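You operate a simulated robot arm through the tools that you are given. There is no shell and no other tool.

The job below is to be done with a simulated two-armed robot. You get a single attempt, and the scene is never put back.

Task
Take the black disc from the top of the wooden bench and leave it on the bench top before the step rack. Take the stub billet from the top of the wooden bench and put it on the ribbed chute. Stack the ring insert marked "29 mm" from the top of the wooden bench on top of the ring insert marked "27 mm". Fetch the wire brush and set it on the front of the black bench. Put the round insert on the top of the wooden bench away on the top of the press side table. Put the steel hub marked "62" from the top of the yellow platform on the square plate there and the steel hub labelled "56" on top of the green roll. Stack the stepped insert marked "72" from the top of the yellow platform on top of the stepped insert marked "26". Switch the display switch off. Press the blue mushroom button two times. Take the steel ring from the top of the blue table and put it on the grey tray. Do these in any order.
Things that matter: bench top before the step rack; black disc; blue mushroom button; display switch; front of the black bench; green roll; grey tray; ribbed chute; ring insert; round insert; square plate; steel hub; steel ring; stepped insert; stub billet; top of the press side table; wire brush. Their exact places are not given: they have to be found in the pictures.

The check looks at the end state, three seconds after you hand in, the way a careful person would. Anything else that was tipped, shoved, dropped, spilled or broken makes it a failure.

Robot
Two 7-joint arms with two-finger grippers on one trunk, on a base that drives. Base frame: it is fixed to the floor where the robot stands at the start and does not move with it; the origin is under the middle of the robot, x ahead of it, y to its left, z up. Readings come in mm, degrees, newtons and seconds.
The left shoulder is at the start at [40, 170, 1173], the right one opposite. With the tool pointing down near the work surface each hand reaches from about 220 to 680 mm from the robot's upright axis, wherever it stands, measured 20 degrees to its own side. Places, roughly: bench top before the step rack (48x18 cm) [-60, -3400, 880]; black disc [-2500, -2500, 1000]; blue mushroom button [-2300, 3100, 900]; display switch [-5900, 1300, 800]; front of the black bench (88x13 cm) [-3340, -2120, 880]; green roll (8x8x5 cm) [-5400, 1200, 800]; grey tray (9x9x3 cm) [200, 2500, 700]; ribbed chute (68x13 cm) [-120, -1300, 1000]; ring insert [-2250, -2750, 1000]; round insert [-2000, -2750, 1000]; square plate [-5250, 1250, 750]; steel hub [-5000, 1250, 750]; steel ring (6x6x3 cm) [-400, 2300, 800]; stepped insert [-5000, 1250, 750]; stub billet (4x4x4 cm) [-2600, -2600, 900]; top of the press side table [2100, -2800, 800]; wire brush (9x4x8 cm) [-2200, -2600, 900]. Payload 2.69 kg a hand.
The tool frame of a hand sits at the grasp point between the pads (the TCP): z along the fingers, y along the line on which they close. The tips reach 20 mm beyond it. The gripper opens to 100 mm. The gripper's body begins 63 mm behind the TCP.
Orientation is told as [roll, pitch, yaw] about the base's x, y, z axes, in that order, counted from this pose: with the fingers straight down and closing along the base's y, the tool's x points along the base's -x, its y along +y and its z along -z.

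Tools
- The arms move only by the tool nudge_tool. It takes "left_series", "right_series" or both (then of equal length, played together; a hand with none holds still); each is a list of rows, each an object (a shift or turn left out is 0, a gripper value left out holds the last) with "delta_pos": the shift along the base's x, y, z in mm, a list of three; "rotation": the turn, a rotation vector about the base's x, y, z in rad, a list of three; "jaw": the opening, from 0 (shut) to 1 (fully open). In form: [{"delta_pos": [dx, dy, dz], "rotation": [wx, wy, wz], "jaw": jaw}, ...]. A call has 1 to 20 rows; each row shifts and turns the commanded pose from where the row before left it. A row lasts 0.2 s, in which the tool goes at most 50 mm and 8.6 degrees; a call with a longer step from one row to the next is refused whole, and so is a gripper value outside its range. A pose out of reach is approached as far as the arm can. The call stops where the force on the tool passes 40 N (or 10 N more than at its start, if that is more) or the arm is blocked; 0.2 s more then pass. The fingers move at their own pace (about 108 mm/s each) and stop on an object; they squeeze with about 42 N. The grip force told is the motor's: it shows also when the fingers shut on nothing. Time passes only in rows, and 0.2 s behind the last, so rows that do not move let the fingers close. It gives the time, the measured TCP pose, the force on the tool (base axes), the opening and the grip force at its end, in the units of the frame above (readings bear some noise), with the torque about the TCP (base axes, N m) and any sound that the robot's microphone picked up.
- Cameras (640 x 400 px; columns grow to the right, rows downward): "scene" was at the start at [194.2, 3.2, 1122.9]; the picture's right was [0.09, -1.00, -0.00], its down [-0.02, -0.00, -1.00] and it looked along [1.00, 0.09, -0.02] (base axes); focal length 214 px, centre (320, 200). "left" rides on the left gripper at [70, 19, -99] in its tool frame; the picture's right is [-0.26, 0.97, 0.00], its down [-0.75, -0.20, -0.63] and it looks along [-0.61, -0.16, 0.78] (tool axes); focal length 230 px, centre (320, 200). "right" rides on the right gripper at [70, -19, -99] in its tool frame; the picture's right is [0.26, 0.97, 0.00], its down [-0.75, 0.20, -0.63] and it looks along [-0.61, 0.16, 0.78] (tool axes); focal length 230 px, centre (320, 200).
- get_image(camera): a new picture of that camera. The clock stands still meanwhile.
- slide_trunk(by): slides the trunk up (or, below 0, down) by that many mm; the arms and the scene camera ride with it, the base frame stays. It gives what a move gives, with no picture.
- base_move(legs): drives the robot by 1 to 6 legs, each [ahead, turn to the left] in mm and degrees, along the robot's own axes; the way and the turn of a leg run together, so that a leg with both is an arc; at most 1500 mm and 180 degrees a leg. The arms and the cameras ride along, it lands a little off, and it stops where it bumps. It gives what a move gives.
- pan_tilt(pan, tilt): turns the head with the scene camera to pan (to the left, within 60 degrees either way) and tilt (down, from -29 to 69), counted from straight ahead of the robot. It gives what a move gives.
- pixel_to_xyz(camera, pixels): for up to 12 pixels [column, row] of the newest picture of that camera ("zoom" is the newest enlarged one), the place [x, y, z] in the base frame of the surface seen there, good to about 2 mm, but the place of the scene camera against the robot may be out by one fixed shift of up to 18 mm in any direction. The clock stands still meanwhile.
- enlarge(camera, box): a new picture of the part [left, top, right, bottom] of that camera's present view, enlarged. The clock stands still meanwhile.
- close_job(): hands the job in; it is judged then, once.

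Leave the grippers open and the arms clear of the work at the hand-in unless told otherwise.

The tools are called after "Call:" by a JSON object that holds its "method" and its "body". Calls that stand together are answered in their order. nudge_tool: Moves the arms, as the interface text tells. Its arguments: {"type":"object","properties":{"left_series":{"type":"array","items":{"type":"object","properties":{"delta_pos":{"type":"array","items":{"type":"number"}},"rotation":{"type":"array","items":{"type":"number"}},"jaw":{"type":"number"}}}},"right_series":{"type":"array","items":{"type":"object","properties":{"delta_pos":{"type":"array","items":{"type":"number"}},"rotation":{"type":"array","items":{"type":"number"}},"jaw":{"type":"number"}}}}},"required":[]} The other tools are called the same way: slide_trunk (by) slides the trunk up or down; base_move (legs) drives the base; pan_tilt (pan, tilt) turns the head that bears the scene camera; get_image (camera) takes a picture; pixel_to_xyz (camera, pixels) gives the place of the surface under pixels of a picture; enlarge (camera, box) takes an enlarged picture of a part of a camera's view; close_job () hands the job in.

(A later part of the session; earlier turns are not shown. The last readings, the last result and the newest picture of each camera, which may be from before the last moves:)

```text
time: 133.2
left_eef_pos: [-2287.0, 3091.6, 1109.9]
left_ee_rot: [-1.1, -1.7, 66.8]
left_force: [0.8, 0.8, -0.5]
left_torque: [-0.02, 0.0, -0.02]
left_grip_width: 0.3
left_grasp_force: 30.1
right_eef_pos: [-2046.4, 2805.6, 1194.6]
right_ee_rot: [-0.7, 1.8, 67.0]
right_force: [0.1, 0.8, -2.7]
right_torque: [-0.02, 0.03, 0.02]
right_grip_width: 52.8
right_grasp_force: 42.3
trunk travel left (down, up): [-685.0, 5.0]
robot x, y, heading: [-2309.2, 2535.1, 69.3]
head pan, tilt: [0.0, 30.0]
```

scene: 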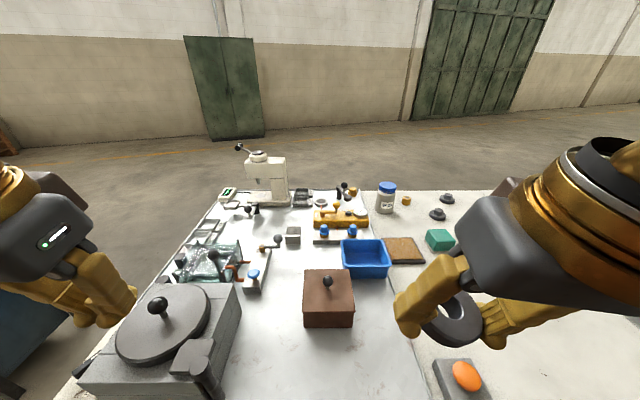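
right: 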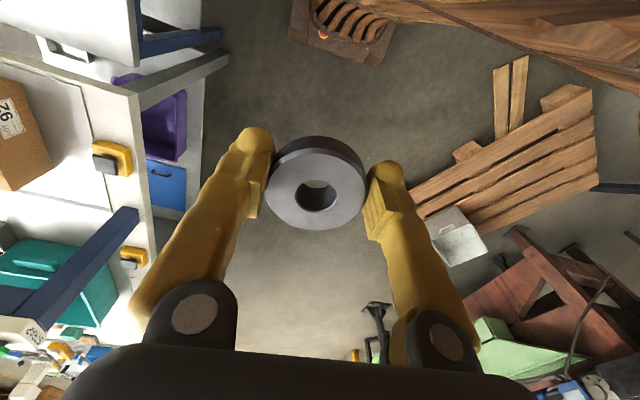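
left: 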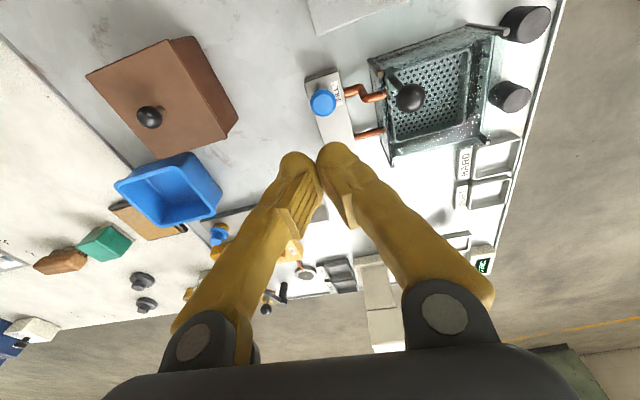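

With both hands commanded together the tracking is clean. The fully raised trunk may contribute, so I raise both hands by 160 mm and then lower the trunk by 165 mm, ending at the same height with a better posture.

Call:
{"method": "nudge_tool", "body": {"left_series": [{"delta_pos": [0, 0, 30]}, {"delta_pos": [0, 0, 30]}, {"delta_pos": [0, 0, 30]}, {"delta_pos": [0, 0, 30]}, {"delta_pos": [0, 0, 30]}, {"delta_pos": [0, 0, 10]}, {"delta_pos": [0, 0, 0]}], "right_series": [{"delta_pos": [0, 0, 30]}, {"delta_pos": [0, 0, 30]}, {"delta_pos": [0, 0, 30]}, {"delta_pos": [0, 0, 10]}, {"delta_pos": [0, 0, 0]}, {"delta_pos": [0, 0, 0]}, {"delta_pos": [0, 0, 0]}]}}

Call:
{"method": "slide_trunk", "body": {"by": -165}}

Call:
{"method": "nudge_tool", "body": {"left_series": [{"delta_pos": [0, 1, -1]}, {"delta_pos": [0, 1, -1]}, {"delta_pos": [0, 1, -1]}, {"delta_pos": [0, 0, -1]}], "right_series": [{"delta_pos": [0, 0, -1]}, {"delta_pos": [0, 0, -1]}, {"delta_pos": [0, 0, -1]}, {"delta_pos": [0, 0, -1]}]}}

```text
time: 134.8
left_eef_pos: [-2286.5, 3090.6, 1270.4]
left_ee_rot: [-1.1, -1.7, 66.8]
left_force: [-0.4, -0.5, 0.5]
left_torque: [0.02, 0.03, -0.03]
left_grip_width: 0.0
left_grasp_force: 29.5
right_eef_pos: [-2049.4, 2804.9, 1295.1]
right_ee_rot: [-0.6, 1.9, 67.0]
right_force: [-0.1, 0.4, -3.2]
right_torque: [-0.02, 0.0, 0.04]
right_grip_width: 52.7
right_grasp_force: 42.0
trunk travel left (down, up): [-685.0, 5.0]
robot x, y, heading: [-2313.4, 2535.4, 69.3]
head pan, tilt: [0.0, 30.0]
```

```text
time: 136.6
left_eef_pos: [-2286.7, 3089.8, 1105.2]
left_ee_rot: [-1.1, -1.7, 66.8]
left_force: [-0.1, -1.0, 0.1]
left_torque: [0.04, -0.01, -0.02]
left_grip_width: 0.2
left_grasp_force: 29.7
right_eef_pos: [-2047.6, 2804.3, 1129.6]
right_ee_rot: [-0.5, 1.9, 67.0]
right_force: [0.2, 0.4, -3.3]
right_torque: [-0.01, -0.02, 0.03]
right_grip_width: 52.5
right_grasp_force: 42.2
trunk travel left (down, up): [-520.0, 170.0]
robot x, y, heading: [-2311.3, 2535.5, 69.0]
head pan, tilt: [0.0, 30.0]
```

```text
time: 137.6
left_eef_pos: [-2287.0, 3092.3, 1101.3]
left_ee_rot: [-1.1, -1.7, 66.9]
left_force: [-0.2, 0.0, 0.2]
left_torque: [0.0, -0.02, -0.04]
left_grip_width: 0.1
left_grasp_force: 29.8
right_eef_pos: [-2047.9, 2804.9, 1127.6]
right_ee_rot: [-0.5, 1.9, 66.9]
right_force: [-0.4, 0.5, -3.1]
right_torque: [-0.05, 0.03, 0.01]
right_grip_width: 52.6
right_grasp_force: 41.7
trunk travel left (down, up): [-520.0, 170.0]
robot x, y, heading: [-2311.6, 2533.5, 69.3]
head pan, tilt: [0.0, 30.0]
```

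All stable. Now I measure the blue cap directly with the left hand camera.

Call:
{"method": "get_image", "body": {"camera": "left"}}

```text
taken
```

left: 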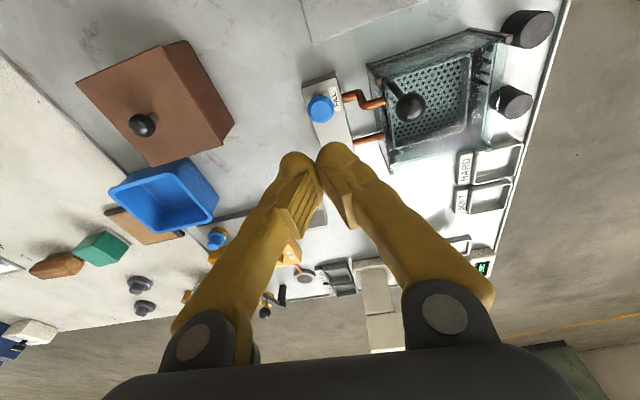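

Call:
{"method": "pixel_to_xyz", "body": {"camera": "left", "pixels": [[320, 108], [310, 108], [330, 109], [320, 98], [320, 118], [411, 106], [325, 132], [345, 80]]}}

```text
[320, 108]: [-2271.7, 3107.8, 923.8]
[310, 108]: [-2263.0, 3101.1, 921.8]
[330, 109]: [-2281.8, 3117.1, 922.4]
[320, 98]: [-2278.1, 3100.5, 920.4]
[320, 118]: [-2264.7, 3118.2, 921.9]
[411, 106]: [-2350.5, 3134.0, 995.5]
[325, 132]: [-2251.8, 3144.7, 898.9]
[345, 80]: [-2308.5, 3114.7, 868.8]
```

Cap centre ≈(-2271.5, 3108.5, 924). I move over it and down to 10 mm above with the closed fingertips.

Call:
{"method": "nudge_tool", "body": {"left_series": [{"delta_pos": [8, 8, -15], "rotation": [-0.028, 0.011, 0]}, {"delta_pos": [7, 8, -25]}, {"delta_pos": [0, 0, -30]}, {"delta_pos": [0, 0, -30]}, {"delta_pos": [0, 0, -25]}, {"delta_pos": [0, 0, -22]}, {"delta_pos": [0, 0, 0]}], "right_series": [{}, {}, {}, {}, {}, {}, {}]}}

Call:
{"method": "get_image", "body": {"camera": "left"}}

Call:
{"method": "enlarge", "body": {"camera": "scene", "box": [160, 140, 400, 300]}}

```text
time: 139.2
left_eef_pos: [-2271.7, 3108.3, 952.5]
left_ee_rot: [-1.1, -0.1, 66.7]
left_force: [0.3, -0.5, 0.8]
left_torque: [0.01, 0.02, 0.03]
left_grip_width: 0.0
left_grasp_force: 29.7
right_eef_pos: [-2049.6, 2803.1, 1126.9]
right_ee_rot: [-0.5, 1.9, 67.0]
right_force: [-1.4, -1.2, -3.9]
right_torque: [0.01, 0.02, 0.0]
right_grip_width: 52.9
right_grasp_force: 42.2
trunk travel left (down, up): [-520.0, 170.0]
robot x, y, heading: [-2309.0, 2533.4, 69.2]
head pan, tilt: [0.0, 30.0]
```

```text
taken
```

left: 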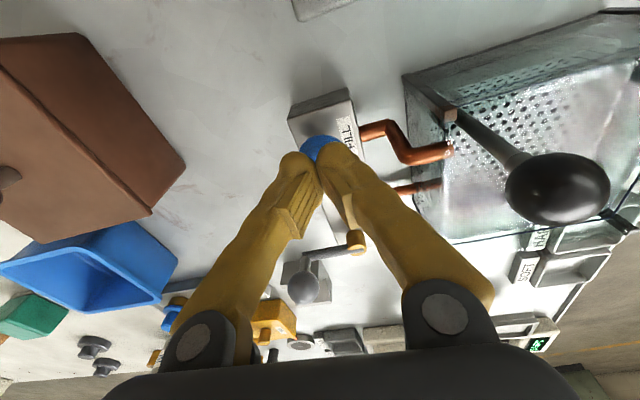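

```text
2.50 times, centred on (280, 220) of scene
```

zoom: 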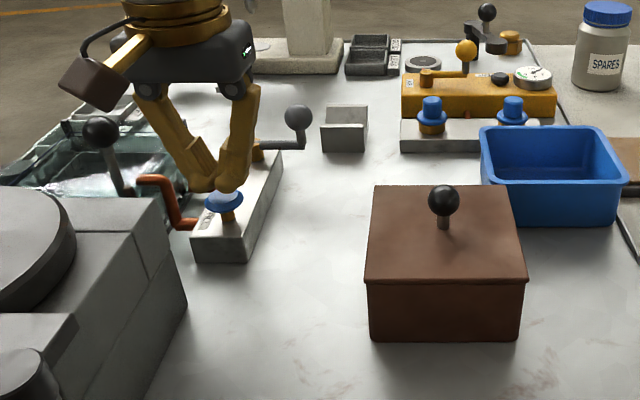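

Fingertips are right above the cap. I press down gently in small steps and watch force and sound.

Call:
{"method": "nudge_tool", "body": {"left_series": [{"delta_pos": [0, 0, -3]}, {"delta_pos": [0, 0, -3]}, {"delta_pos": [0, 0, -3]}, {"delta_pos": [0, 0, -2]}, {"delta_pos": [0, 0, -2]}, {"delta_pos": [0, 0, -2]}, {"delta_pos": [0, 0, 0]}], "right_series": [{}, {}, {}, {}, {}, {}, {}]}}

```text
time: 140.8
left_eef_pos: [-2271.7, 3108.9, 937.8]
left_ee_rot: [-1.0, 0.0, 66.8]
left_force: [0.2, 0.9, 0.7]
left_torque: [0.03, 0.01, 0.03]
left_grip_width: 0.0
left_grasp_force: 29.4
right_eef_pos: [-2048.6, 2804.1, 1125.4]
right_ee_rot: [-0.6, 1.9, 67.0]
right_force: [0.1, 0.7, -4.2]
right_torque: [-0.01, 0.0, 0.02]
right_grip_width: 52.9
right_grasp_force: 41.8
trunk travel left (down, up): [-520.0, 170.0]
robot x, y, heading: [-2311.4, 2534.1, 69.5]
head pan, tilt: [0.0, 30.0]
```

No contact force yet at TCP 937.8. I look.

Call:
{"method": "get_image", "body": {"camera": "left"}}

Call:
{"method": "enlarge", "body": {"camera": "scene", "box": [200, 180, 300, 250]}}

```text
taken
```

left: 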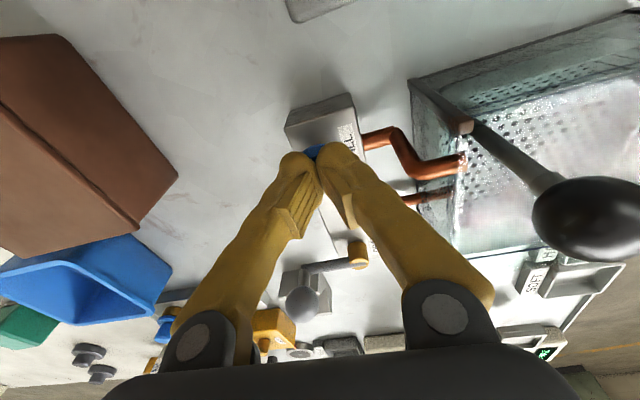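

```text
5.71 times, centred on (250, 215) of scene
```

zoom: 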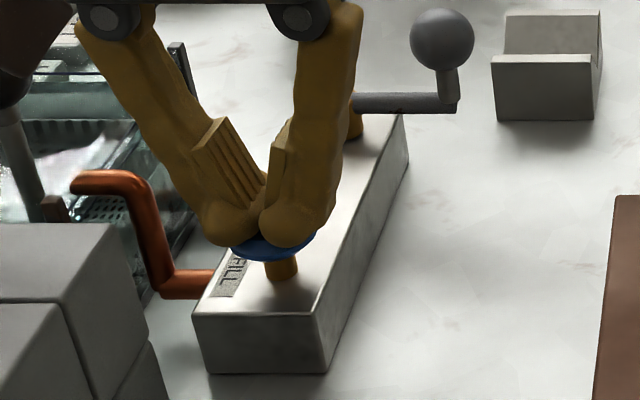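

Almost touching. Continue pressing in 2 mm steps.

Call:
{"method": "nudge_tool", "body": {"left_series": [{"delta_pos": [0, 0, -2]}, {"delta_pos": [0, 0, -2]}, {"delta_pos": [0, 0, -2]}, {"delta_pos": [0, 0, 0]}], "right_series": [{}, {}, {}, {}]}}

```text
time: 141.8
left_eef_pos: [-2270.0, 3109.9, 933.2]
left_ee_rot: [-1.1, -0.1, 66.8]
left_force: [-1.5, -0.6, 10.6]
left_torque: [0.02, 0.09, 0.04]
left_grip_width: 0.0
left_grasp_force: 29.1
right_eef_pos: [-2048.8, 2802.6, 1126.4]
right_ee_rot: [-0.5, 1.9, 66.9]
right_force: [-0.5, 0.2, -4.7]
right_torque: [-0.06, 0.01, 0.02]
right_grip_width: 52.5
right_grasp_force: 41.5
trunk travel left (down, up): [-520.0, 170.0]
robot x, y, heading: [-2310.7, 2536.6, 69.5]
head pan, tilt: [0.0, 30.0]
heard: click
```

A click was heard at 10.6 N – first press. I lift off fully.

Call:
{"method": "nudge_tool", "body": {"left_series": [{"delta_pos": [0, 0, 5]}, {"delta_pos": [0, 0, 8]}, {"delta_pos": [0, 0, 10]}, {"delta_pos": [0, 0, 0]}, {"delta_pos": [0, 0, 0]}], "right_series": [{}, {}, {}, {}, {}]}}

Call:
{"method": "enlarge", "body": {"camera": "scene", "box": [180, 170, 320, 260]}}

```text
time: 143.0
left_eef_pos: [-2270.7, 3108.8, 955.4]
left_ee_rot: [-1.1, -0.1, 66.8]
left_force: [0.3, -0.3, 0.7]
left_torque: [0.0, 0.02, 0.01]
left_grip_width: 0.0
left_grasp_force: 29.6
right_eef_pos: [-2048.7, 2805.1, 1125.7]
right_ee_rot: [-0.7, 2.0, 67.1]
right_force: [0.1, -0.2, -3.2]
right_torque: [-0.02, -0.01, -0.02]
right_grip_width: 52.6
right_grasp_force: 41.7
trunk travel left (down, up): [-520.0, 170.0]
robot x, y, heading: [-2311.3, 2531.4, 69.3]
head pan, tilt: [0.0, 30.0]
```

```text
4.44 times, centred on (250, 215) of scene
```

zoom: 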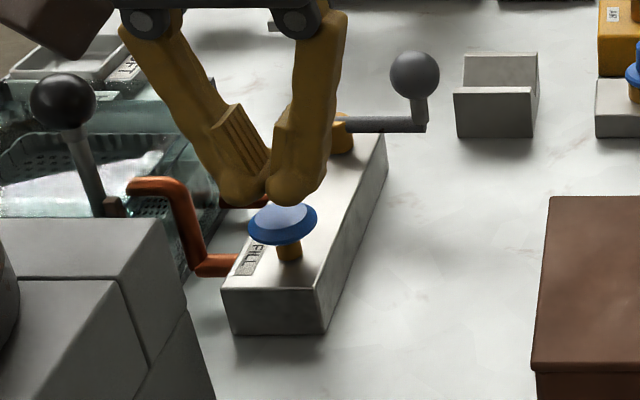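

The cap has sprung back. Second press: down to the same depth (≈ -24 mm).

Call:
{"method": "nudge_tool", "body": {"left_series": [{"delta_pos": [0, 0, -8]}, {"delta_pos": [0, 0, -6]}, {"delta_pos": [0, 0, -3]}, {"delta_pos": [0, 0, -2]}, {"delta_pos": [0, 0, -2]}, {"delta_pos": [0, 0, -2]}, {"delta_pos": [0, 0, 0]}], "right_series": [{}, {}, {}, {}, {}, {}, {}]}}

```text
time: 144.6
left_eef_pos: [-2272.3, 3109.1, 933.1]
left_ee_rot: [-1.1, 0.0, 66.7]
left_force: [-0.7, -0.3, 9.8]
left_torque: [0.03, 0.08, -0.02]
left_grip_width: 0.0
left_grasp_force: 29.4
right_eef_pos: [-2049.3, 2804.1, 1126.0]
right_ee_rot: [-0.5, 1.9, 67.0]
right_force: [-0.1, 0.0, -2.6]
right_torque: [-0.02, 0.01, 0.01]
right_grip_width: 52.7
right_grasp_force: 42.4
trunk travel left (down, up): [-520.0, 170.0]
robot x, y, heading: [-2310.0, 2534.8, 69.4]
head pan, tilt: [0.0, 30.0]
heard: click
```

Second click. I lift straight up and bring the left hand back to a carry pose (opening it isn't needed yet).

Call:
{"method": "nudge_tool", "body": {"left_series": [{"delta_pos": [0, 0, 30]}, {"delta_pos": [0, 0, 40]}, {"delta_pos": [0, 0, 40]}, {"delta_pos": [0, 0, 40]}, {"delta_pos": [0, 0, 30]}, {"delta_pos": [-20, -30, 0]}, {"delta_pos": [-20, -35, 0]}, {"delta_pos": [-20, -35, 0]}, {"delta_pos": [-20, -35, 0]}, {"delta_pos": [-20, -35, 0]}, {"jaw": 1.0}, {}], "right_series": [{}, {}, {}, {}, {}, {}, {}, {}, {}, {}, {}, {}]}}

Call:
{"method": "base_move", "body": {"legs": [[0, 95], [778, 0], [0, -95]]}}

Call:
{"method": "nudge_tool", "body": {"left_series": [{"delta_pos": [0, 0, 2]}, {"delta_pos": [0, 0, 2]}, {"delta_pos": [0, 0, 2]}], "right_series": [{"delta_pos": [0, 0, 2]}, {"delta_pos": [0, 0, 2]}, {"delta_pos": [0, 0, 2]}]}}

Call:
{"method": "get_image", "body": {"camera": "scene"}}

```text
time: 147.2
left_eef_pos: [-2372.8, 2936.6, 1111.3]
left_ee_rot: [-1.1, -0.1, 66.8]
left_force: [-0.2, -0.2, 0.0]
left_torque: [0.05, 0.04, 0.0]
left_grip_width: 100.1
left_grasp_force: 0.1
right_eef_pos: [-2048.9, 2803.1, 1126.7]
right_ee_rot: [-0.6, 1.9, 67.0]
right_force: [-0.7, -0.5, -3.2]
right_torque: [-0.02, 0.0, 0.0]
right_grip_width: 52.8
right_grasp_force: 42.0
trunk travel left (down, up): [-520.0, 170.0]
robot x, y, heading: [-2310.0, 2533.7, 69.2]
head pan, tilt: [0.0, 30.0]
```

```text
time: 159.7
left_eef_pos: [-3115.9, 3152.6, 1112.1]
left_ee_rot: [-1.1, 0.0, 66.5]
left_force: [0.1, -1.0, -0.6]
left_torque: [0.0, 0.0, 0.01]
left_grip_width: 100.0
left_grasp_force: 0.1
right_eef_pos: [-2793.8, 3017.3, 1125.7]
right_ee_rot: [-0.5, 1.9, 66.7]
right_force: [0.7, -1.2, -4.1]
right_torque: [-0.03, 0.02, -0.02]
right_grip_width: 52.7
right_grasp_force: 41.6
trunk travel left (down, up): [-520.0, 170.0]
robot x, y, heading: [-3067.7, 2752.1, 68.7]
head pan, tilt: [0.0, 30.0]
```

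```text
time: 160.5
left_eef_pos: [-3123.4, 3136.7, 1123.1]
left_ee_rot: [-1.0, -1.1, 66.5]
left_force: [0.6, -0.4, 0.1]
left_torque: [0.0, 0.02, 0.02]
left_grip_width: 99.8
left_grasp_force: 0.0
right_eef_pos: [-2800.1, 2999.4, 1136.5]
right_ee_rot: [-0.6, 1.0, 66.7]
right_force: [0.7, -0.5, -2.8]
right_torque: [-0.02, 0.02, -0.02]
right_grip_width: 52.6
right_grasp_force: 42.0
trunk travel left (down, up): [-520.0, 170.0]
robot x, y, heading: [-3069.5, 2755.0, 69.0]
head pan, tilt: [0.0, 30.0]
```

```text
taken
```

scene: 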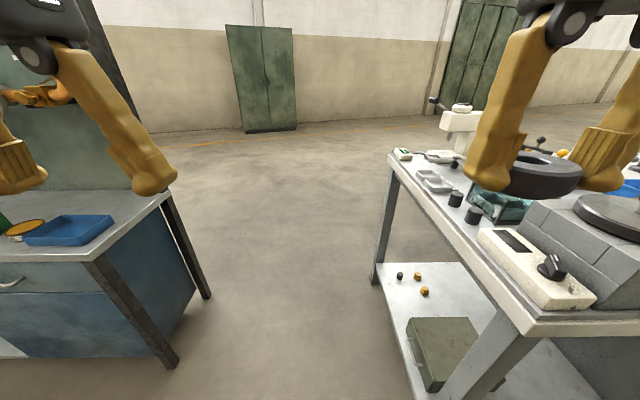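

The gap between the pegboard cabinet and the bench end looks passable; I measure its borders.

Call:
{"method": "pixel_to_xyz", "body": {"camera": "scene", "pixels": [[168, 365], [208, 295], [375, 280], [392, 158], [530, 330], [165, 195], [85, 260], [440, 390], [262, 130], [420, 150]]}}

```text
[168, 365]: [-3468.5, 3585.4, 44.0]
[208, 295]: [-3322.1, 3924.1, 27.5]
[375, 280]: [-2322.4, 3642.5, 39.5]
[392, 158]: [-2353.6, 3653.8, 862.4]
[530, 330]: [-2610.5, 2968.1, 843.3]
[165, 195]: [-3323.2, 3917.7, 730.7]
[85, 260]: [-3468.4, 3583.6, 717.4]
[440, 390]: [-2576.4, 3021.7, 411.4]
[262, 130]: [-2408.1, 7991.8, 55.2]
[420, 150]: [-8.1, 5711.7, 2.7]
```

Gap ≈1000 mm. I drive through it and behind the bench, toward the back of the blue table.

Call:
{"method": "base_move", "body": {"legs": [[0, 7], [1500, 0], [0, -91.2], [1500, 0], [1400, 0]]}}

Call:
{"method": "nudge_tool", "body": {"left_series": [{"delta_pos": [0, 0, 2]}, {"delta_pos": [0, 0, 2]}, {"delta_pos": [0, 0, 2]}], "right_series": [{"delta_pos": [0, 0, 2]}, {"delta_pos": [0, 0, 2]}, {"delta_pos": [0, 0, 2]}]}}

Call:
{"method": "get_image", "body": {"camera": "scene"}}

```text
time: 186.2
left_eef_pos: [483.8, 3472.8, 1122.6]
left_ee_rot: [-1.1, -0.9, -19.0]
left_force: [0.6, 0.3, 0.2]
left_torque: [0.01, 0.0, 0.01]
left_grip_width: 100.2
left_grasp_force: 0.1
right_eef_pos: [372.6, 3139.9, 1137.2]
right_ee_rot: [-0.7, 1.1, -18.8]
right_force: [0.0, 0.8, -4.7]
right_torque: [0.03, 0.02, 0.03]
right_grip_width: 52.7
right_grasp_force: 41.8
trunk travel left (down, up): [-520.0, 170.0]
robot x, y, heading: [101.6, 3388.9, -16.5]
head pan, tilt: [0.0, 30.0]
```

```text
time: 187.0
left_eef_pos: [464.2, 3479.4, 1134.8]
left_ee_rot: [-0.9, -2.0, -19.0]
left_force: [-0.6, 0.2, -0.2]
left_torque: [0.0, -0.01, 0.0]
left_grip_width: 100.0
left_grasp_force: 0.0
right_eef_pos: [353.9, 3146.3, 1147.6]
right_ee_rot: [-0.6, 0.0, -18.9]
right_force: [-0.9, 0.5, -2.6]
right_torque: [0.02, 0.01, -0.03]
right_grip_width: 52.7
right_grasp_force: 42.1
trunk travel left (down, up): [-520.0, 170.0]
robot x, y, heading: [102.4, 3389.7, -16.5]
head pan, tilt: [0.0, 30.0]
```

```text
taken
```

scene: 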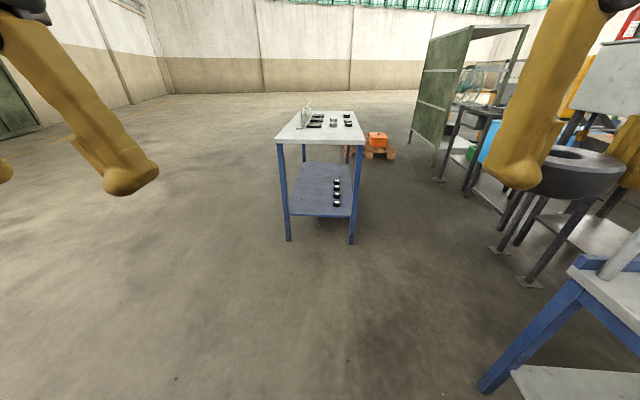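

Drive 480 mm further, then turn right to face the back of the blue table.

Call:
{"method": "base_move", "body": {"legs": [[480, 0], [0, -93.5]]}}

Call:
{"method": "nudge_tool", "body": {"left_series": [{"delta_pos": [0, 0, 2]}, {"delta_pos": [0, 0, 2]}, {"delta_pos": [0, 0, 2]}], "right_series": [{"delta_pos": [0, 0, 2]}, {"delta_pos": [0, 0, 2]}, {"delta_pos": [0, 0, 2]}]}}

Call:
{"method": "get_image", "body": {"camera": "scene"}}

Call:
{"method": "get_image", "body": {"camera": "right"}}

```text
time: 194.0
left_eef_pos: [625.8, 2884.6, 1134.5]
left_ee_rot: [-0.9, -1.9, -112.9]
left_force: [-0.3, 0.1, -0.3]
left_torque: [0.03, 0.01, 0.03]
left_grip_width: 100.0
left_grasp_force: 0.1
right_eef_pos: [300.6, 3018.9, 1148.8]
right_ee_rot: [-0.5, 0.1, -112.9]
right_force: [0.4, -1.1, -3.3]
right_torque: [0.04, -0.02, 0.01]
right_grip_width: 52.7
right_grasp_force: 41.6
trunk travel left (down, up): [-520.0, 170.0]
robot x, y, heading: [570.9, 3248.2, -110.5]
head pan, tilt: [0.0, 30.0]
```

```text
time: 194.8
left_eef_pos: [633.6, 2903.2, 1145.4]
left_ee_rot: [-0.9, -3.0, -113.0]
left_force: [0.7, 0.2, 1.3]
left_torque: [-0.04, 0.02, 0.02]
left_grip_width: 99.9
left_grasp_force: 0.1
right_eef_pos: [305.9, 3036.9, 1156.6]
right_ee_rot: [-0.6, -0.7, -112.9]
right_force: [0.1, 0.6, -3.2]
right_torque: [0.03, 0.02, -0.03]
right_grip_width: 52.6
right_grasp_force: 42.2
trunk travel left (down, up): [-520.0, 170.0]
robot x, y, heading: [566.4, 3254.4, -111.2]
head pan, tilt: [0.0, 30.0]
```

```text
taken
```

scene: 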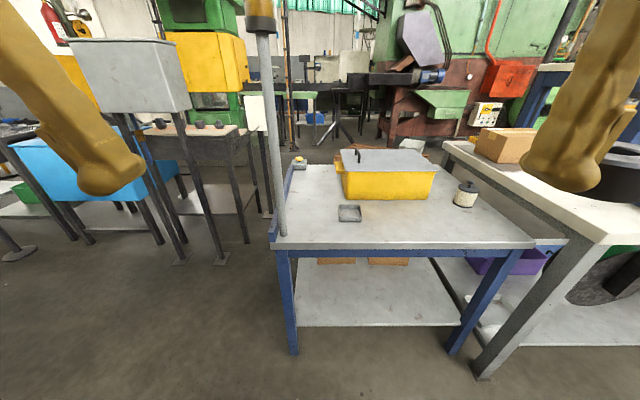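

```text
taken
```

right: 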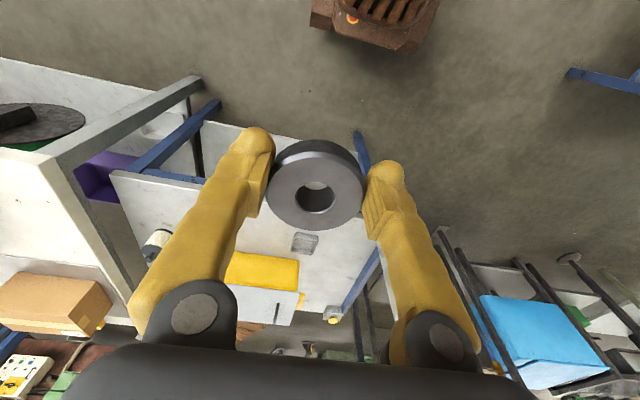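

The small grey tray is at scene (350,213) / right view (305,243). I measure it, the pole and table edge.

Call:
{"method": "pixel_to_xyz", "body": {"camera": "scene", "pixels": [[350, 215], [338, 206], [360, 206], [362, 221], [341, 221], [281, 235], [272, 248], [563, 240], [420, 247], [390, 200], [340, 178]]}}

Call:
{"method": "pixel_to_xyz", "body": {"camera": "right", "pixels": [[304, 245], [292, 234], [318, 237], [313, 255], [291, 250], [340, 230]]}}

```text
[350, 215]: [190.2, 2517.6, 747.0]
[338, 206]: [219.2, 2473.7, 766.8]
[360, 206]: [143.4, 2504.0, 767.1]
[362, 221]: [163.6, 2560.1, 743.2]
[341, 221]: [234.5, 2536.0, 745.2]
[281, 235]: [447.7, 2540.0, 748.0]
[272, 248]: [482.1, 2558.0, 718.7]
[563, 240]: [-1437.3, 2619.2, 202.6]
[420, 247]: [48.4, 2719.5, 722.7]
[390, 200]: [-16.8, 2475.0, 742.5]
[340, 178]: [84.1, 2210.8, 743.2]
```

```text
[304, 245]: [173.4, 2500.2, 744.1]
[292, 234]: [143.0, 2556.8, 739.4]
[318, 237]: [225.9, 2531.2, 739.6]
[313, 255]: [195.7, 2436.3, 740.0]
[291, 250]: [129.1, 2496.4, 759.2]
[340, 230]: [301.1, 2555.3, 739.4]
```

The tray is ~845 mm ahead and 97 mm to the right. The lamp pole is ahead-left, so I first pull the left hand back and outward, then drive ahead 350 mm.

Call:
{"method": "nudge_tool", "body": {"left_series": [{"delta_pos": [29, 10, 0], "rotation": [0.016, -0.007, 0]}, {"delta_pos": [29, 10, 0], "rotation": [0.016, -0.007, 0]}, {"delta_pos": [29, 10, 0], "rotation": [0.016, -0.007, 0]}, {}], "right_series": [{"delta_pos": [0, 0, 1]}, {"delta_pos": [0, 0, 1]}, {"delta_pos": [0, 0, 1]}, {}]}}

Call:
{"method": "base_move", "body": {"legs": [[350, 0]]}}

Call:
{"method": "nudge_tool", "body": {"left_series": [{"delta_pos": [0, 0, 1]}, {"delta_pos": [0, 0, 1]}, {"delta_pos": [0, 0, 1]}, {}], "right_series": [{"delta_pos": [0, 0, -2]}, {"delta_pos": [0, 0, -2]}, {"delta_pos": [0, 0, -2]}, {}]}}

Call:
{"method": "get_image", "body": {"camera": "scene"}}

Call:
{"method": "get_image", "body": {"camera": "right"}}

```text
time: 195.8
left_eef_pos: [707.7, 2909.3, 1147.4]
left_ee_rot: [-0.8, 0.9, -112.3]
left_force: [-0.2, 0.1, 0.0]
left_torque: [-0.04, -0.07, 0.04]
left_grip_width: 100.0
left_grasp_force: 0.1
left hand out of reach, approached as far as the arm can: row 2, 3
right_eef_pos: [303.9, 3038.0, 1156.8]
right_ee_rot: [-0.4, -0.1, -113.0]
right_force: [-0.8, 0.2, -3.0]
right_torque: [0.08, -0.11, 0.01]
right_grip_width: 52.6
right_grasp_force: 42.0
trunk travel left (down, up): [-520.0, 170.0]
robot x, y, heading: [568.5, 3245.0, -110.6]
head pan, tilt: [0.0, 30.0]
```

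```text
time: 198.0
left_eef_pos: [585.5, 2578.5, 1146.3]
left_ee_rot: [-1.1, 0.9, -112.5]
left_force: [-0.5, 0.3, 0.2]
left_torque: [-0.02, -0.01, 0.01]
left_grip_width: 99.9
left_grasp_force: 0.1
right_eef_pos: [181.8, 2708.7, 1156.8]
right_ee_rot: [-0.6, 0.2, -113.0]
right_force: [-0.7, -0.2, -3.5]
right_torque: [0.04, -0.02, 0.0]
right_grip_width: 52.7
right_grasp_force: 42.1
trunk travel left (down, up): [-520.0, 170.0]
robot x, y, heading: [445.9, 2923.3, -110.5]
head pan, tilt: [0.0, 30.0]
```

```text
time: 199.0
left_eef_pos: [589.7, 2578.7, 1143.8]
left_ee_rot: [-1.2, 0.8, -110.7]
left_force: [-0.3, 0.5, 0.3]
left_torque: [-0.02, 0.02, 0.03]
left_grip_width: 99.9
left_grasp_force: 0.1
left hand out of reach, approached as far as the arm can: row 3
right_eef_pos: [186.9, 2726.7, 1151.9]
right_ee_rot: [-0.7, -0.2, -113.0]
right_force: [-0.1, 0.1, -4.1]
right_torque: [0.06, -0.01, 0.02]
right_grip_width: 52.9
right_grasp_force: 41.9
trunk travel left (down, up): [-520.0, 170.0]
robot x, y, heading: [442.8, 2922.8, -110.7]
head pan, tilt: [0.0, 30.0]
```

```text
taken
```

scene: 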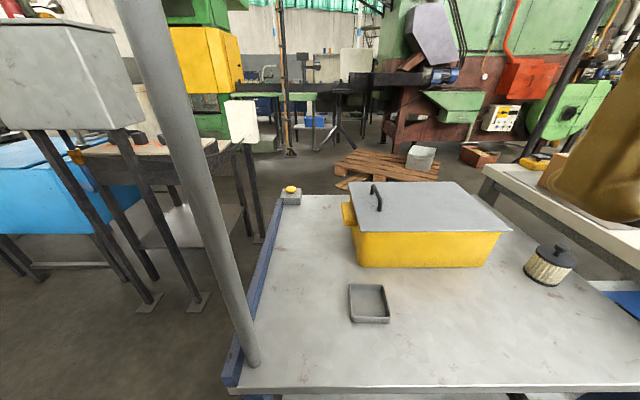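

```text
taken
```

right: 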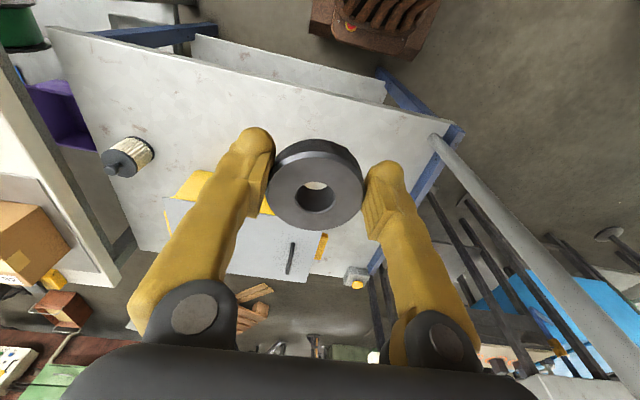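

The tray is now at scene (369,303). I measure it and move the right hand forward and lower near the tray for a hand view.

Call:
{"method": "pixel_to_xyz", "body": {"camera": "scene", "pixels": [[350, 285], [384, 286], [390, 318], [351, 320], [369, 303], [300, 340], [505, 232], [352, 232], [376, 188], [252, 365]]}}

Call:
{"method": "nudge_tool", "body": {"right_series": [{"delta_pos": [4, -25, -30]}, {"delta_pos": [4, -25, -30]}, {"delta_pos": [4, -25, -30]}, {"delta_pos": [4, -25, -30]}, {"delta_pos": [4, -25, -20]}, {}], "left_series": [{}, {}, {}, {}, {}, {}]}}

Call:
{"method": "get_image", "body": {"camera": "right"}}

```text
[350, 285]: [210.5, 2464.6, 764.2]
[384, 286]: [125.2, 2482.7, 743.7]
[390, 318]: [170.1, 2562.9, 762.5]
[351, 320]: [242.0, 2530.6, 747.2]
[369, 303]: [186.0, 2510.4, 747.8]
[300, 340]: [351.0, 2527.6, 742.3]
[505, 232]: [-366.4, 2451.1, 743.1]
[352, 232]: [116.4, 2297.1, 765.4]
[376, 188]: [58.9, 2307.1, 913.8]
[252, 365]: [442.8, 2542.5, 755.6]
```

```text
time: 200.4
left_eef_pos: [588.9, 2579.1, 1145.2]
left_ee_rot: [-1.2, 0.8, -110.6]
left_force: [0.5, -0.2, -0.6]
left_torque: [0.01, -0.02, 0.01]
left_grip_width: 99.9
left_grasp_force: 0.1
right_eef_pos: [208.4, 2599.7, 1015.8]
right_ee_rot: [-0.7, -0.9, -113.0]
right_force: [0.8, -0.3, -3.3]
right_torque: [0.04, -0.05, 0.0]
right_grip_width: 52.8
right_grasp_force: 42.5
trunk travel left (down, up): [-520.0, 170.0]
robot x, y, heading: [444.2, 2917.1, -110.9]
head pan, tilt: [0.0, 30.0]
```

```text
taken
```

right: 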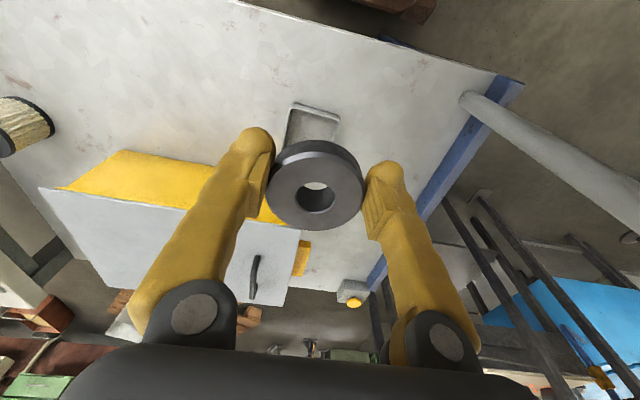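

I measure the visible near rim of the tray in the hand view.

Call:
{"method": "pixel_to_xyz", "body": {"camera": "right", "pixels": [[293, 104], [340, 116], [312, 122], [289, 140], [336, 135], [302, 130], [355, 300], [306, 258]]}}

```text
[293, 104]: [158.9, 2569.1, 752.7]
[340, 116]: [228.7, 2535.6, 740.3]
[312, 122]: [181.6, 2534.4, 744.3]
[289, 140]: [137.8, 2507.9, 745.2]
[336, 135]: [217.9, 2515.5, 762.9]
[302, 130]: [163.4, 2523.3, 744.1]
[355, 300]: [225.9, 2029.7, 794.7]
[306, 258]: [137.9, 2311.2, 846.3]
```

Before choosing the approach yaw, I check the bin's clearance to the tray.

Call:
{"method": "pixel_to_xyz", "body": {"camera": "scene", "pixels": [[362, 262], [484, 264], [355, 225], [505, 226], [350, 190], [347, 215], [355, 250]]}}

```text
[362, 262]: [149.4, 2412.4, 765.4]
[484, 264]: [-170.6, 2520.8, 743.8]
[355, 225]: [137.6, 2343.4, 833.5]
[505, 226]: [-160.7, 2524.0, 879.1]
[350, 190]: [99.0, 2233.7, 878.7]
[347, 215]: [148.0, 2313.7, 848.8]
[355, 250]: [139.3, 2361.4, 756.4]
```

The bin face is ~105 mm beyond the tray centre: enough room. I move over the tray centre (177, 2511) and turn the hand 45° so the fingers fit on the tray diagonal.

Call:
{"method": "nudge_tool", "body": {"right_series": [{"delta_pos": [-4, -13, -16], "rotation": [0, 0, 0.112]}, {"delta_pos": [-4, -13, -16], "rotation": [0, 0, 0.112]}, {"delta_pos": [-4, -13, -16], "rotation": [0, 0, 0.112]}, {"delta_pos": [-5, -13, -16], "rotation": [0, 0, 0.112]}, {"delta_pos": [-5, -13, -16], "rotation": [0, 0, 0.112]}, {"delta_pos": [-5, -12, -16], "rotation": [0, 0, 0.112]}, {"delta_pos": [-4, -12, -16], "rotation": [0, 0, 0.112]}, {}, {}], "left_series": [{}, {}, {}, {}, {}, {}, {}, {}, {}]}}

Call:
{"method": "get_image", "body": {"camera": "right"}}

Call:
{"method": "enlarge", "body": {"camera": "scene", "box": [240, 180, 480, 340]}}

```text
time: 202.4
left_eef_pos: [588.4, 2576.7, 1143.1]
left_ee_rot: [-1.2, 0.8, -110.6]
left_force: [0.7, -0.1, 0.3]
left_torque: [-0.01, 0.01, 0.04]
left_grip_width: 99.8
left_grasp_force: 0.1
right_eef_pos: [176.8, 2510.4, 903.6]
right_ee_rot: [-0.4, -0.8, -68.1]
right_force: [0.6, 0.0, -3.9]
right_torque: [0.0, 0.0, 0.01]
right_grip_width: 52.8
right_grasp_force: 42.2
trunk travel left (down, up): [-520.0, 170.0]
robot x, y, heading: [443.8, 2917.0, -110.8]
head pan, tilt: [0.0, 30.0]
```

```text
taken
```

right: 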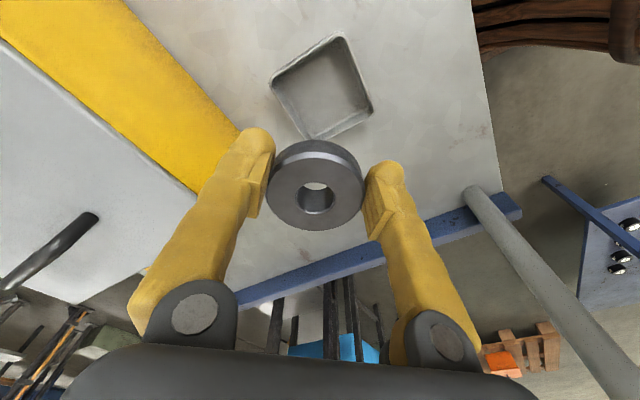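

```text
2.50 times, centred on (360, 260) of scene
```

zoom: 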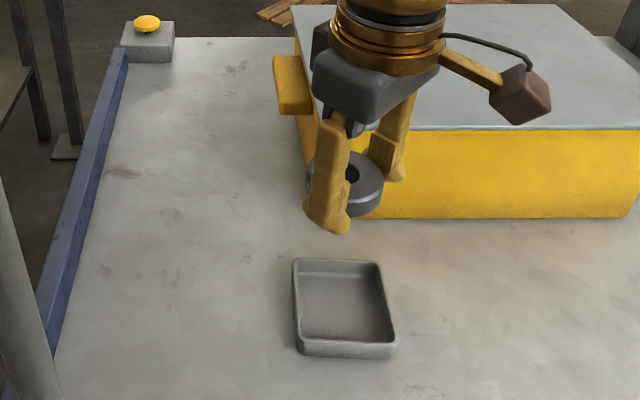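

The tray is fully visible now; I measure its corners and floor.

Call:
{"method": "pixel_to_xyz", "body": {"camera": "right", "pixels": [[340, 36], [371, 106], [307, 137], [274, 78], [322, 88], [320, 80], [300, 100], [350, 90]]}}

```text
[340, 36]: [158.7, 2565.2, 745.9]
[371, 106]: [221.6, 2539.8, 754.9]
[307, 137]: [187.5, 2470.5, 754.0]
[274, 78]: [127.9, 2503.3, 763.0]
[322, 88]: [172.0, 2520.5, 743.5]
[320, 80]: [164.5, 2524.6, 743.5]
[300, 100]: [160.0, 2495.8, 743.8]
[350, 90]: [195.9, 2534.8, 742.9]
```

Tray centre ≈(174, 2519). I shift there and descend to z≈795 for a check.

Call:
{"method": "nudge_tool", "body": {"right_series": [{"delta_pos": [-3, 8.5, -20]}, {"delta_pos": [0, 0, -30]}, {"delta_pos": [0, 0, -30]}, {"delta_pos": [0, 0, -28]}, {}], "left_series": [{}, {}, {}, {}, {}]}}

Call:
{"method": "get_image", "body": {"camera": "right"}}

Call:
{"method": "enlarge", "body": {"camera": "scene", "box": [290, 230, 450, 340]}}

```text
time: 203.6
left_eef_pos: [588.2, 2578.1, 1143.5]
left_ee_rot: [-1.3, 0.8, -110.5]
left_force: [-0.5, 0.8, -0.5]
left_torque: [-0.03, 0.0, 0.05]
left_grip_width: 99.9
left_grasp_force: 0.1
right_eef_pos: [173.8, 2518.8, 794.2]
right_ee_rot: [-0.5, -0.9, -68.1]
right_force: [-0.5, 0.9, -3.9]
right_torque: [0.02, 0.05, 0.03]
right_grip_width: 52.6
right_grasp_force: 41.4
trunk travel left (down, up): [-520.0, 170.0]
robot x, y, heading: [444.2, 2918.8, -110.8]
head pan, tilt: [0.0, 30.0]
```

```text
taken
```

right: 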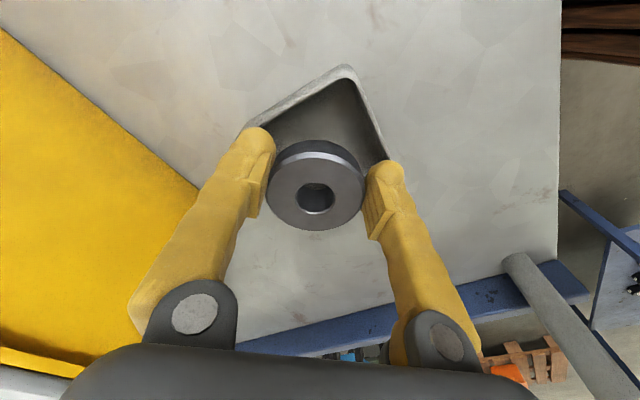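

```text
3.64 times, centred on (370, 285) of scene
```

zoom: 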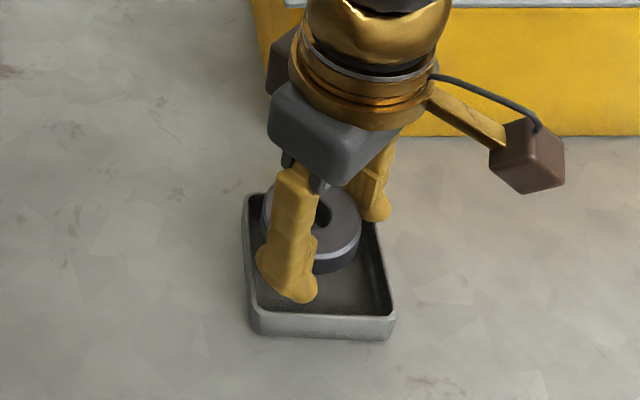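

Well placed over the tray. Lower the last ~21 mm slowly until it rests, then open slightly.

Call:
{"method": "nudge_tool", "body": {"right_series": [{"delta_pos": [0, 0, -7]}, {"delta_pos": [0, 0, -6]}, {"delta_pos": [0, 0, -4]}, {"delta_pos": [0, 0, -2]}, {"delta_pos": [0, 0, -2]}, {}], "left_series": [{}, {}, {}, {}, {}, {}]}}

Call:
{"method": "get_image", "body": {"camera": "right"}}

```text
time: 205.0
left_eef_pos: [588.6, 2578.3, 1143.4]
left_ee_rot: [-1.4, 0.8, -110.6]
left_force: [0.6, -0.3, -0.1]
left_torque: [-0.02, 0.01, 0.01]
left_grip_width: 100.0
left_grasp_force: 0.1
right_eef_pos: [173.8, 2518.8, 773.3]
right_ee_rot: [-0.5, -0.9, -68.1]
right_force: [0.4, 0.5, 0.4]
right_torque: [0.04, 0.02, 0.03]
right_grip_width: 52.7
right_grasp_force: 42.5
trunk travel left (down, up): [-520.0, 170.0]
robot x, y, heading: [445.0, 2923.2, -110.7]
head pan, tilt: [0.0, 30.0]
```

```text
taken
```

right: 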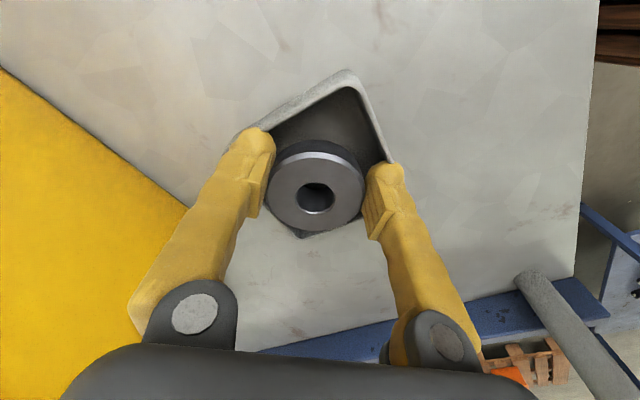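

The force reads ~0 (was -3.9), so the ring rests on the tray. I open just a little and lift straight up.

Call:
{"method": "nudge_tool", "body": {"right_series": [{"jaw": 0.58}, {"jaw": 0.61}, {"jaw": 0.61}, {"delta_pos": [0, 0, 5]}, {"delta_pos": [0, 0, 20]}, {"delta_pos": [0, 0, 30]}, {"delta_pos": [0, 0, 40]}, {}], "left_series": [{}, {}, {}, {}, {}, {}, {}, {}]}}

Call:
{"method": "get_image", "body": {"camera": "right"}}

```text
time: 206.8
left_eef_pos: [588.1, 2577.1, 1144.9]
left_ee_rot: [-1.2, 0.8, -110.6]
left_force: [0.1, -1.3, 0.2]
left_torque: [0.01, 0.01, -0.02]
left_grip_width: 99.9
left_grasp_force: 0.0
right_eef_pos: [173.7, 2518.7, 869.4]
right_ee_rot: [-0.6, -0.8, -68.1]
right_force: [-0.2, -0.3, 0.2]
right_torque: [0.07, 0.01, 0.0]
right_grip_width: 61.2
right_grasp_force: 0.0
trunk travel left (down, up): [-520.0, 170.0]
robot x, y, heading: [440.7, 2913.8, -110.8]
head pan, tilt: [0.0, 30.0]
```

```text
taken
```

right: 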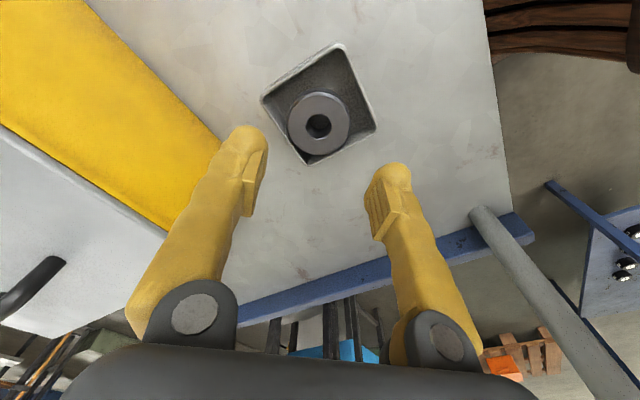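

The ring sits in the tray. I lift the right hand, turn it back, and retract to the carry pose, then drive back behind the bench toward the gap.

Call:
{"method": "nudge_tool", "body": {"right_series": [{"delta_pos": [0, 0, 45]}, {"delta_pos": [0, 0, 45]}, {"delta_pos": [0, 0, 45], "rotation": [0, 0, -0.112]}, {"delta_pos": [0, 0, 45], "rotation": [0, 0, -0.112]}, {"delta_pos": [-8, 20, 20], "rotation": [0, 0, -0.112]}, {"delta_pos": [-9, 22, 20], "rotation": [0, 0, -0.112]}, {"delta_pos": [-9, 22, 20], "rotation": [0, 0, -0.112]}, {"delta_pos": [-9, 22, 0], "rotation": [0, 0, -0.112]}, {"delta_pos": [-9, 22, 0], "rotation": [0, 0, -0.08], "jaw": 1.0}, {}], "left_series": [{}, {}, {}, {}, {}, {}, {}, {}, {}, {}]}}

Call:
{"method": "base_move", "body": {"legs": [[-450, 0], [0, -84], [1500, 0], [1500, 0], [363, 0], [0, 84.4]]}}

Call:
{"method": "get_image", "body": {"camera": "scene"}}

```text
time: 209.0
left_eef_pos: [588.1, 2576.5, 1143.6]
left_ee_rot: [-1.4, 0.9, -110.6]
left_force: [-1.4, 0.6, -0.2]
left_torque: [0.01, -0.02, 0.02]
left_grip_width: 99.9
left_grasp_force: 0.0
right_eef_pos: [130.5, 2627.1, 1109.3]
right_ee_rot: [-0.6, -1.0, -111.2]
right_force: [0.1, -1.1, 0.6]
right_torque: [0.0, 0.0, -0.01]
right_grip_width: 100.0
right_grasp_force: 0.0
trunk travel left (down, up): [-520.0, 170.0]
robot x, y, heading: [443.0, 2922.7, -110.7]
head pan, tilt: [0.0, 30.0]
```

```text
time: 216.5
left_eef_pos: [221.5, 3169.1, 1147.6]
left_ee_rot: [-1.7, 4.6, 167.4]
left_force: [-0.8, -0.9, 0.8]
left_torque: [0.04, -0.08, -0.01]
left_grip_width: 100.3
left_grasp_force: 0.0
right_eef_pos: [249.7, 3625.6, 1120.9]
right_ee_rot: [-0.9, -2.5, 164.9]
right_force: [-0.1, -0.1, -0.1]
right_torque: [0.03, -0.07, 0.03]
right_grip_width: 99.9
right_grasp_force: 0.1
trunk travel left (down, up): [-520.0, 170.0]
robot x, y, heading: [542.2, 3353.2, 163.3]
head pan, tilt: [0.0, 30.0]
stopped in leg 3: the robot was blocked; the commanded pose is now the measured one
```

```text
taken
```

scene: 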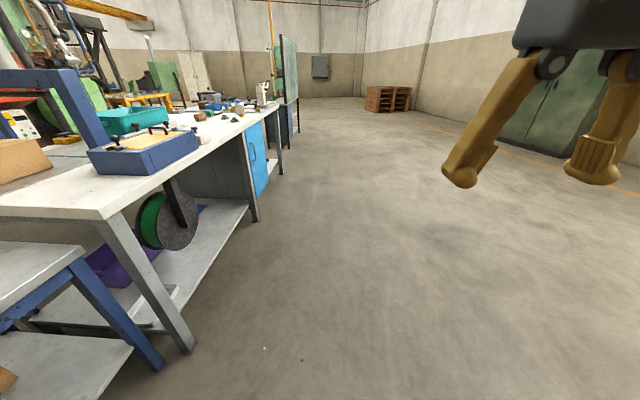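

Blocked again—the left hand was in its out-of-reach close-in pose. I set both hands to a good carry pose (≈380 mm ahead, ±200 mm).

Call:
{"method": "nudge_tool", "body": {"left_series": [{"delta_pos": [-25, 25, 0], "rotation": [0.006, 0.026, -0.02]}, {"delta_pos": [-25, 25, 0], "rotation": [0.006, 0.026, -0.02]}, {"delta_pos": [-25, 25, 0], "rotation": [0.006, 0.026, -0.02]}, {"delta_pos": [-25, 26, 0]}, {}], "right_series": [{"delta_pos": [-5, 10, 0], "rotation": [-0.003, -0.014, -0.01]}, {"delta_pos": [-5, 10, 0], "rotation": [-0.003, -0.014, -0.01]}, {"delta_pos": [-5, 8, 0], "rotation": [-0.003, -0.014, -0.01]}, {}, {}]}}

Call:
{"method": "base_move", "body": {"legs": [[0, 2], [1500, 0], [1500, 0], [300, 0], [0, 84.4]]}}

Call:
{"method": "get_image", "body": {"camera": "scene"}}

```text
time: 217.7
left_eef_pos: [141.6, 3269.9, 1156.9]
left_ee_rot: [-1.2, -2.0, 161.5]
left_force: [0.5, 0.5, -0.1]
left_torque: [0.02, 0.03, 0.0]
left_grip_width: 100.1
left_grasp_force: 0.0
right_eef_pos: [239.9, 3655.2, 1121.9]
right_ee_rot: [-0.9, -0.3, 163.1]
right_force: [0.4, 0.0, -0.1]
right_torque: [0.04, 0.04, -0.01]
right_grip_width: 100.1
right_grasp_force: 0.1
trunk travel left (down, up): [-520.0, 170.0]
robot x, y, heading: [544.9, 3352.4, 163.3]
head pan, tilt: [0.0, 30.0]
```

```text
time: 238.0
left_eef_pos: [-2613.3, 3793.8, 1156.5]
left_ee_rot: [-1.2, -1.9, -112.5]
left_force: [-0.6, 0.3, -0.3]
left_torque: [0.01, 0.01, 0.02]
left_grip_width: 99.9
left_grasp_force: 0.1
right_eef_pos: [-2989.9, 3915.7, 1121.8]
right_ee_rot: [-0.9, -0.3, -110.7]
right_force: [0.3, -0.4, -0.2]
right_torque: [0.0, -0.01, 0.0]
right_grip_width: 100.1
right_grasp_force: 0.0
trunk travel left (down, up): [-520.0, 170.0]
robot x, y, heading: [-2674.7, 4202.6, -110.3]
head pan, tilt: [0.0, 30.0]
```

```text
taken
```

scene: 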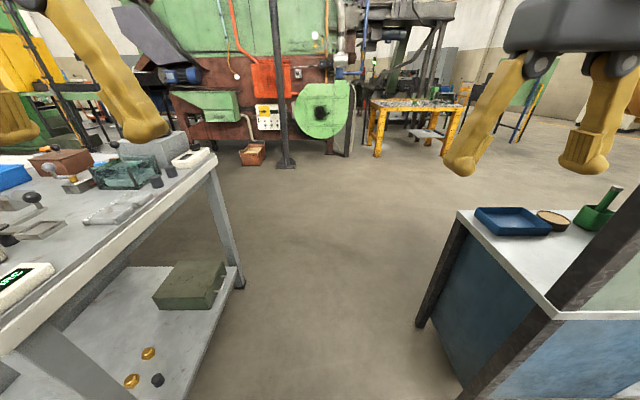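

Good. The yellow platform is at (415,110). I measure it and the obstacles on the way.

Call:
{"method": "pixel_to_xyz", "body": {"camera": "scene", "pixels": [[378, 153], [458, 138], [371, 103], [465, 104], [330, 155], [287, 165], [290, 120], [320, 110], [415, 100], [400, 104], [265, 160], [500, 140]]}}

Call:
{"method": "enlarge", "body": {"camera": "scene", "box": [340, 60, 500, 160]}}

```text
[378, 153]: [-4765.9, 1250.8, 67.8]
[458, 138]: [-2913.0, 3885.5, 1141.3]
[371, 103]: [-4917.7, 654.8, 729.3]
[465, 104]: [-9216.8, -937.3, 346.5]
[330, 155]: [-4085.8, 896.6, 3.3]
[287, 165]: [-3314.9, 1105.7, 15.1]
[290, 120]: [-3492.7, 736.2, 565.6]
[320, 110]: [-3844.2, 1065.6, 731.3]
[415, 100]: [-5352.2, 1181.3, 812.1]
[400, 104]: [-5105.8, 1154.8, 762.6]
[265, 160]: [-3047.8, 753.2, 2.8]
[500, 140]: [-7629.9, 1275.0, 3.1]
```

```text
4.00 times, centred on (420, 110) of scene
```

zoom: 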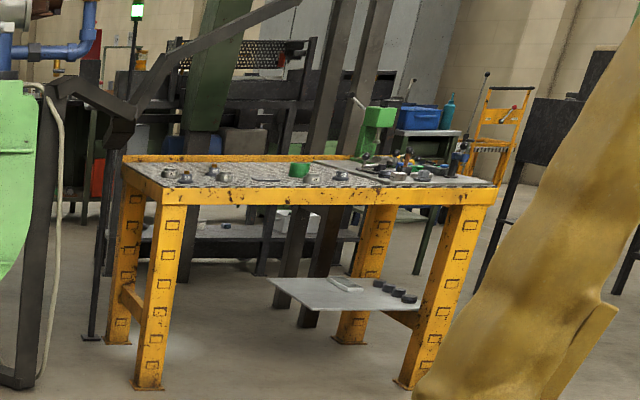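

I drive through the gap and toward the front of the yellow platform, stopping about 700 mm short.

Call:
{"method": "nudge_tool", "body": {"left_series": [{"delta_pos": [0, 0, -2]}, {"delta_pos": [0, 0, -2]}, {}], "right_series": [{"delta_pos": [0, 0, 2]}, {"delta_pos": [0, 0, 2]}, {}]}}

Call:
{"method": "base_move", "body": {"legs": [[1450, 0], [0, -48.3], [1500, 0], [350, 0], [0, 48]]}}

Call:
{"method": "get_image", "body": {"camera": "scene"}}

```text
time: 238.8
left_eef_pos: [-2606.5, 3811.7, 1158.0]
left_ee_rot: [-1.0, -2.9, -112.4]
left_force: [0.3, 0.4, 0.3]
left_torque: [-0.01, 0.01, -0.01]
left_grip_width: 99.9
left_grasp_force: 0.1
right_eef_pos: [-2985.2, 3933.7, 1133.3]
right_ee_rot: [-0.8, -1.2, -110.7]
right_force: [0.2, -0.1, -0.3]
right_torque: [-0.02, -0.02, 0.03]
right_grip_width: 100.0
right_grasp_force: 0.1
trunk travel left (down, up): [-520.0, 170.0]
robot x, y, heading: [-2675.7, 4200.3, -110.7]
head pan, tilt: [0.0, 30.0]
```

```text
time: 259.4
left_eef_pos: [-4838.5, 1763.3, 1158.8]
left_ee_rot: [-1.2, -2.8, -112.3]
left_force: [0.5, 0.2, -0.1]
left_torque: [0.04, -0.05, 0.0]
left_grip_width: 100.0
left_grasp_force: 0.1
right_eef_pos: [-5217.8, 1886.5, 1131.3]
right_ee_rot: [-1.0, -1.2, -110.6]
right_force: [-0.2, -0.4, -0.6]
right_torque: [0.03, -0.04, 0.01]
right_grip_width: 99.8
right_grasp_force: 0.1
trunk travel left (down, up): [-520.0, 170.0]
robot x, y, heading: [-4911.4, 2153.9, -110.8]
head pan, tilt: [0.0, 30.0]
```

```text
taken
```

scene: 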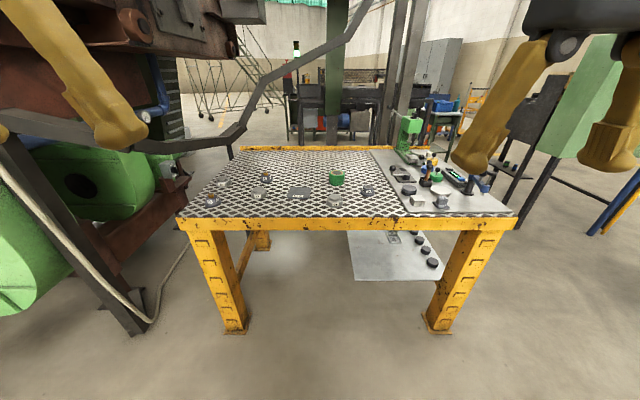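

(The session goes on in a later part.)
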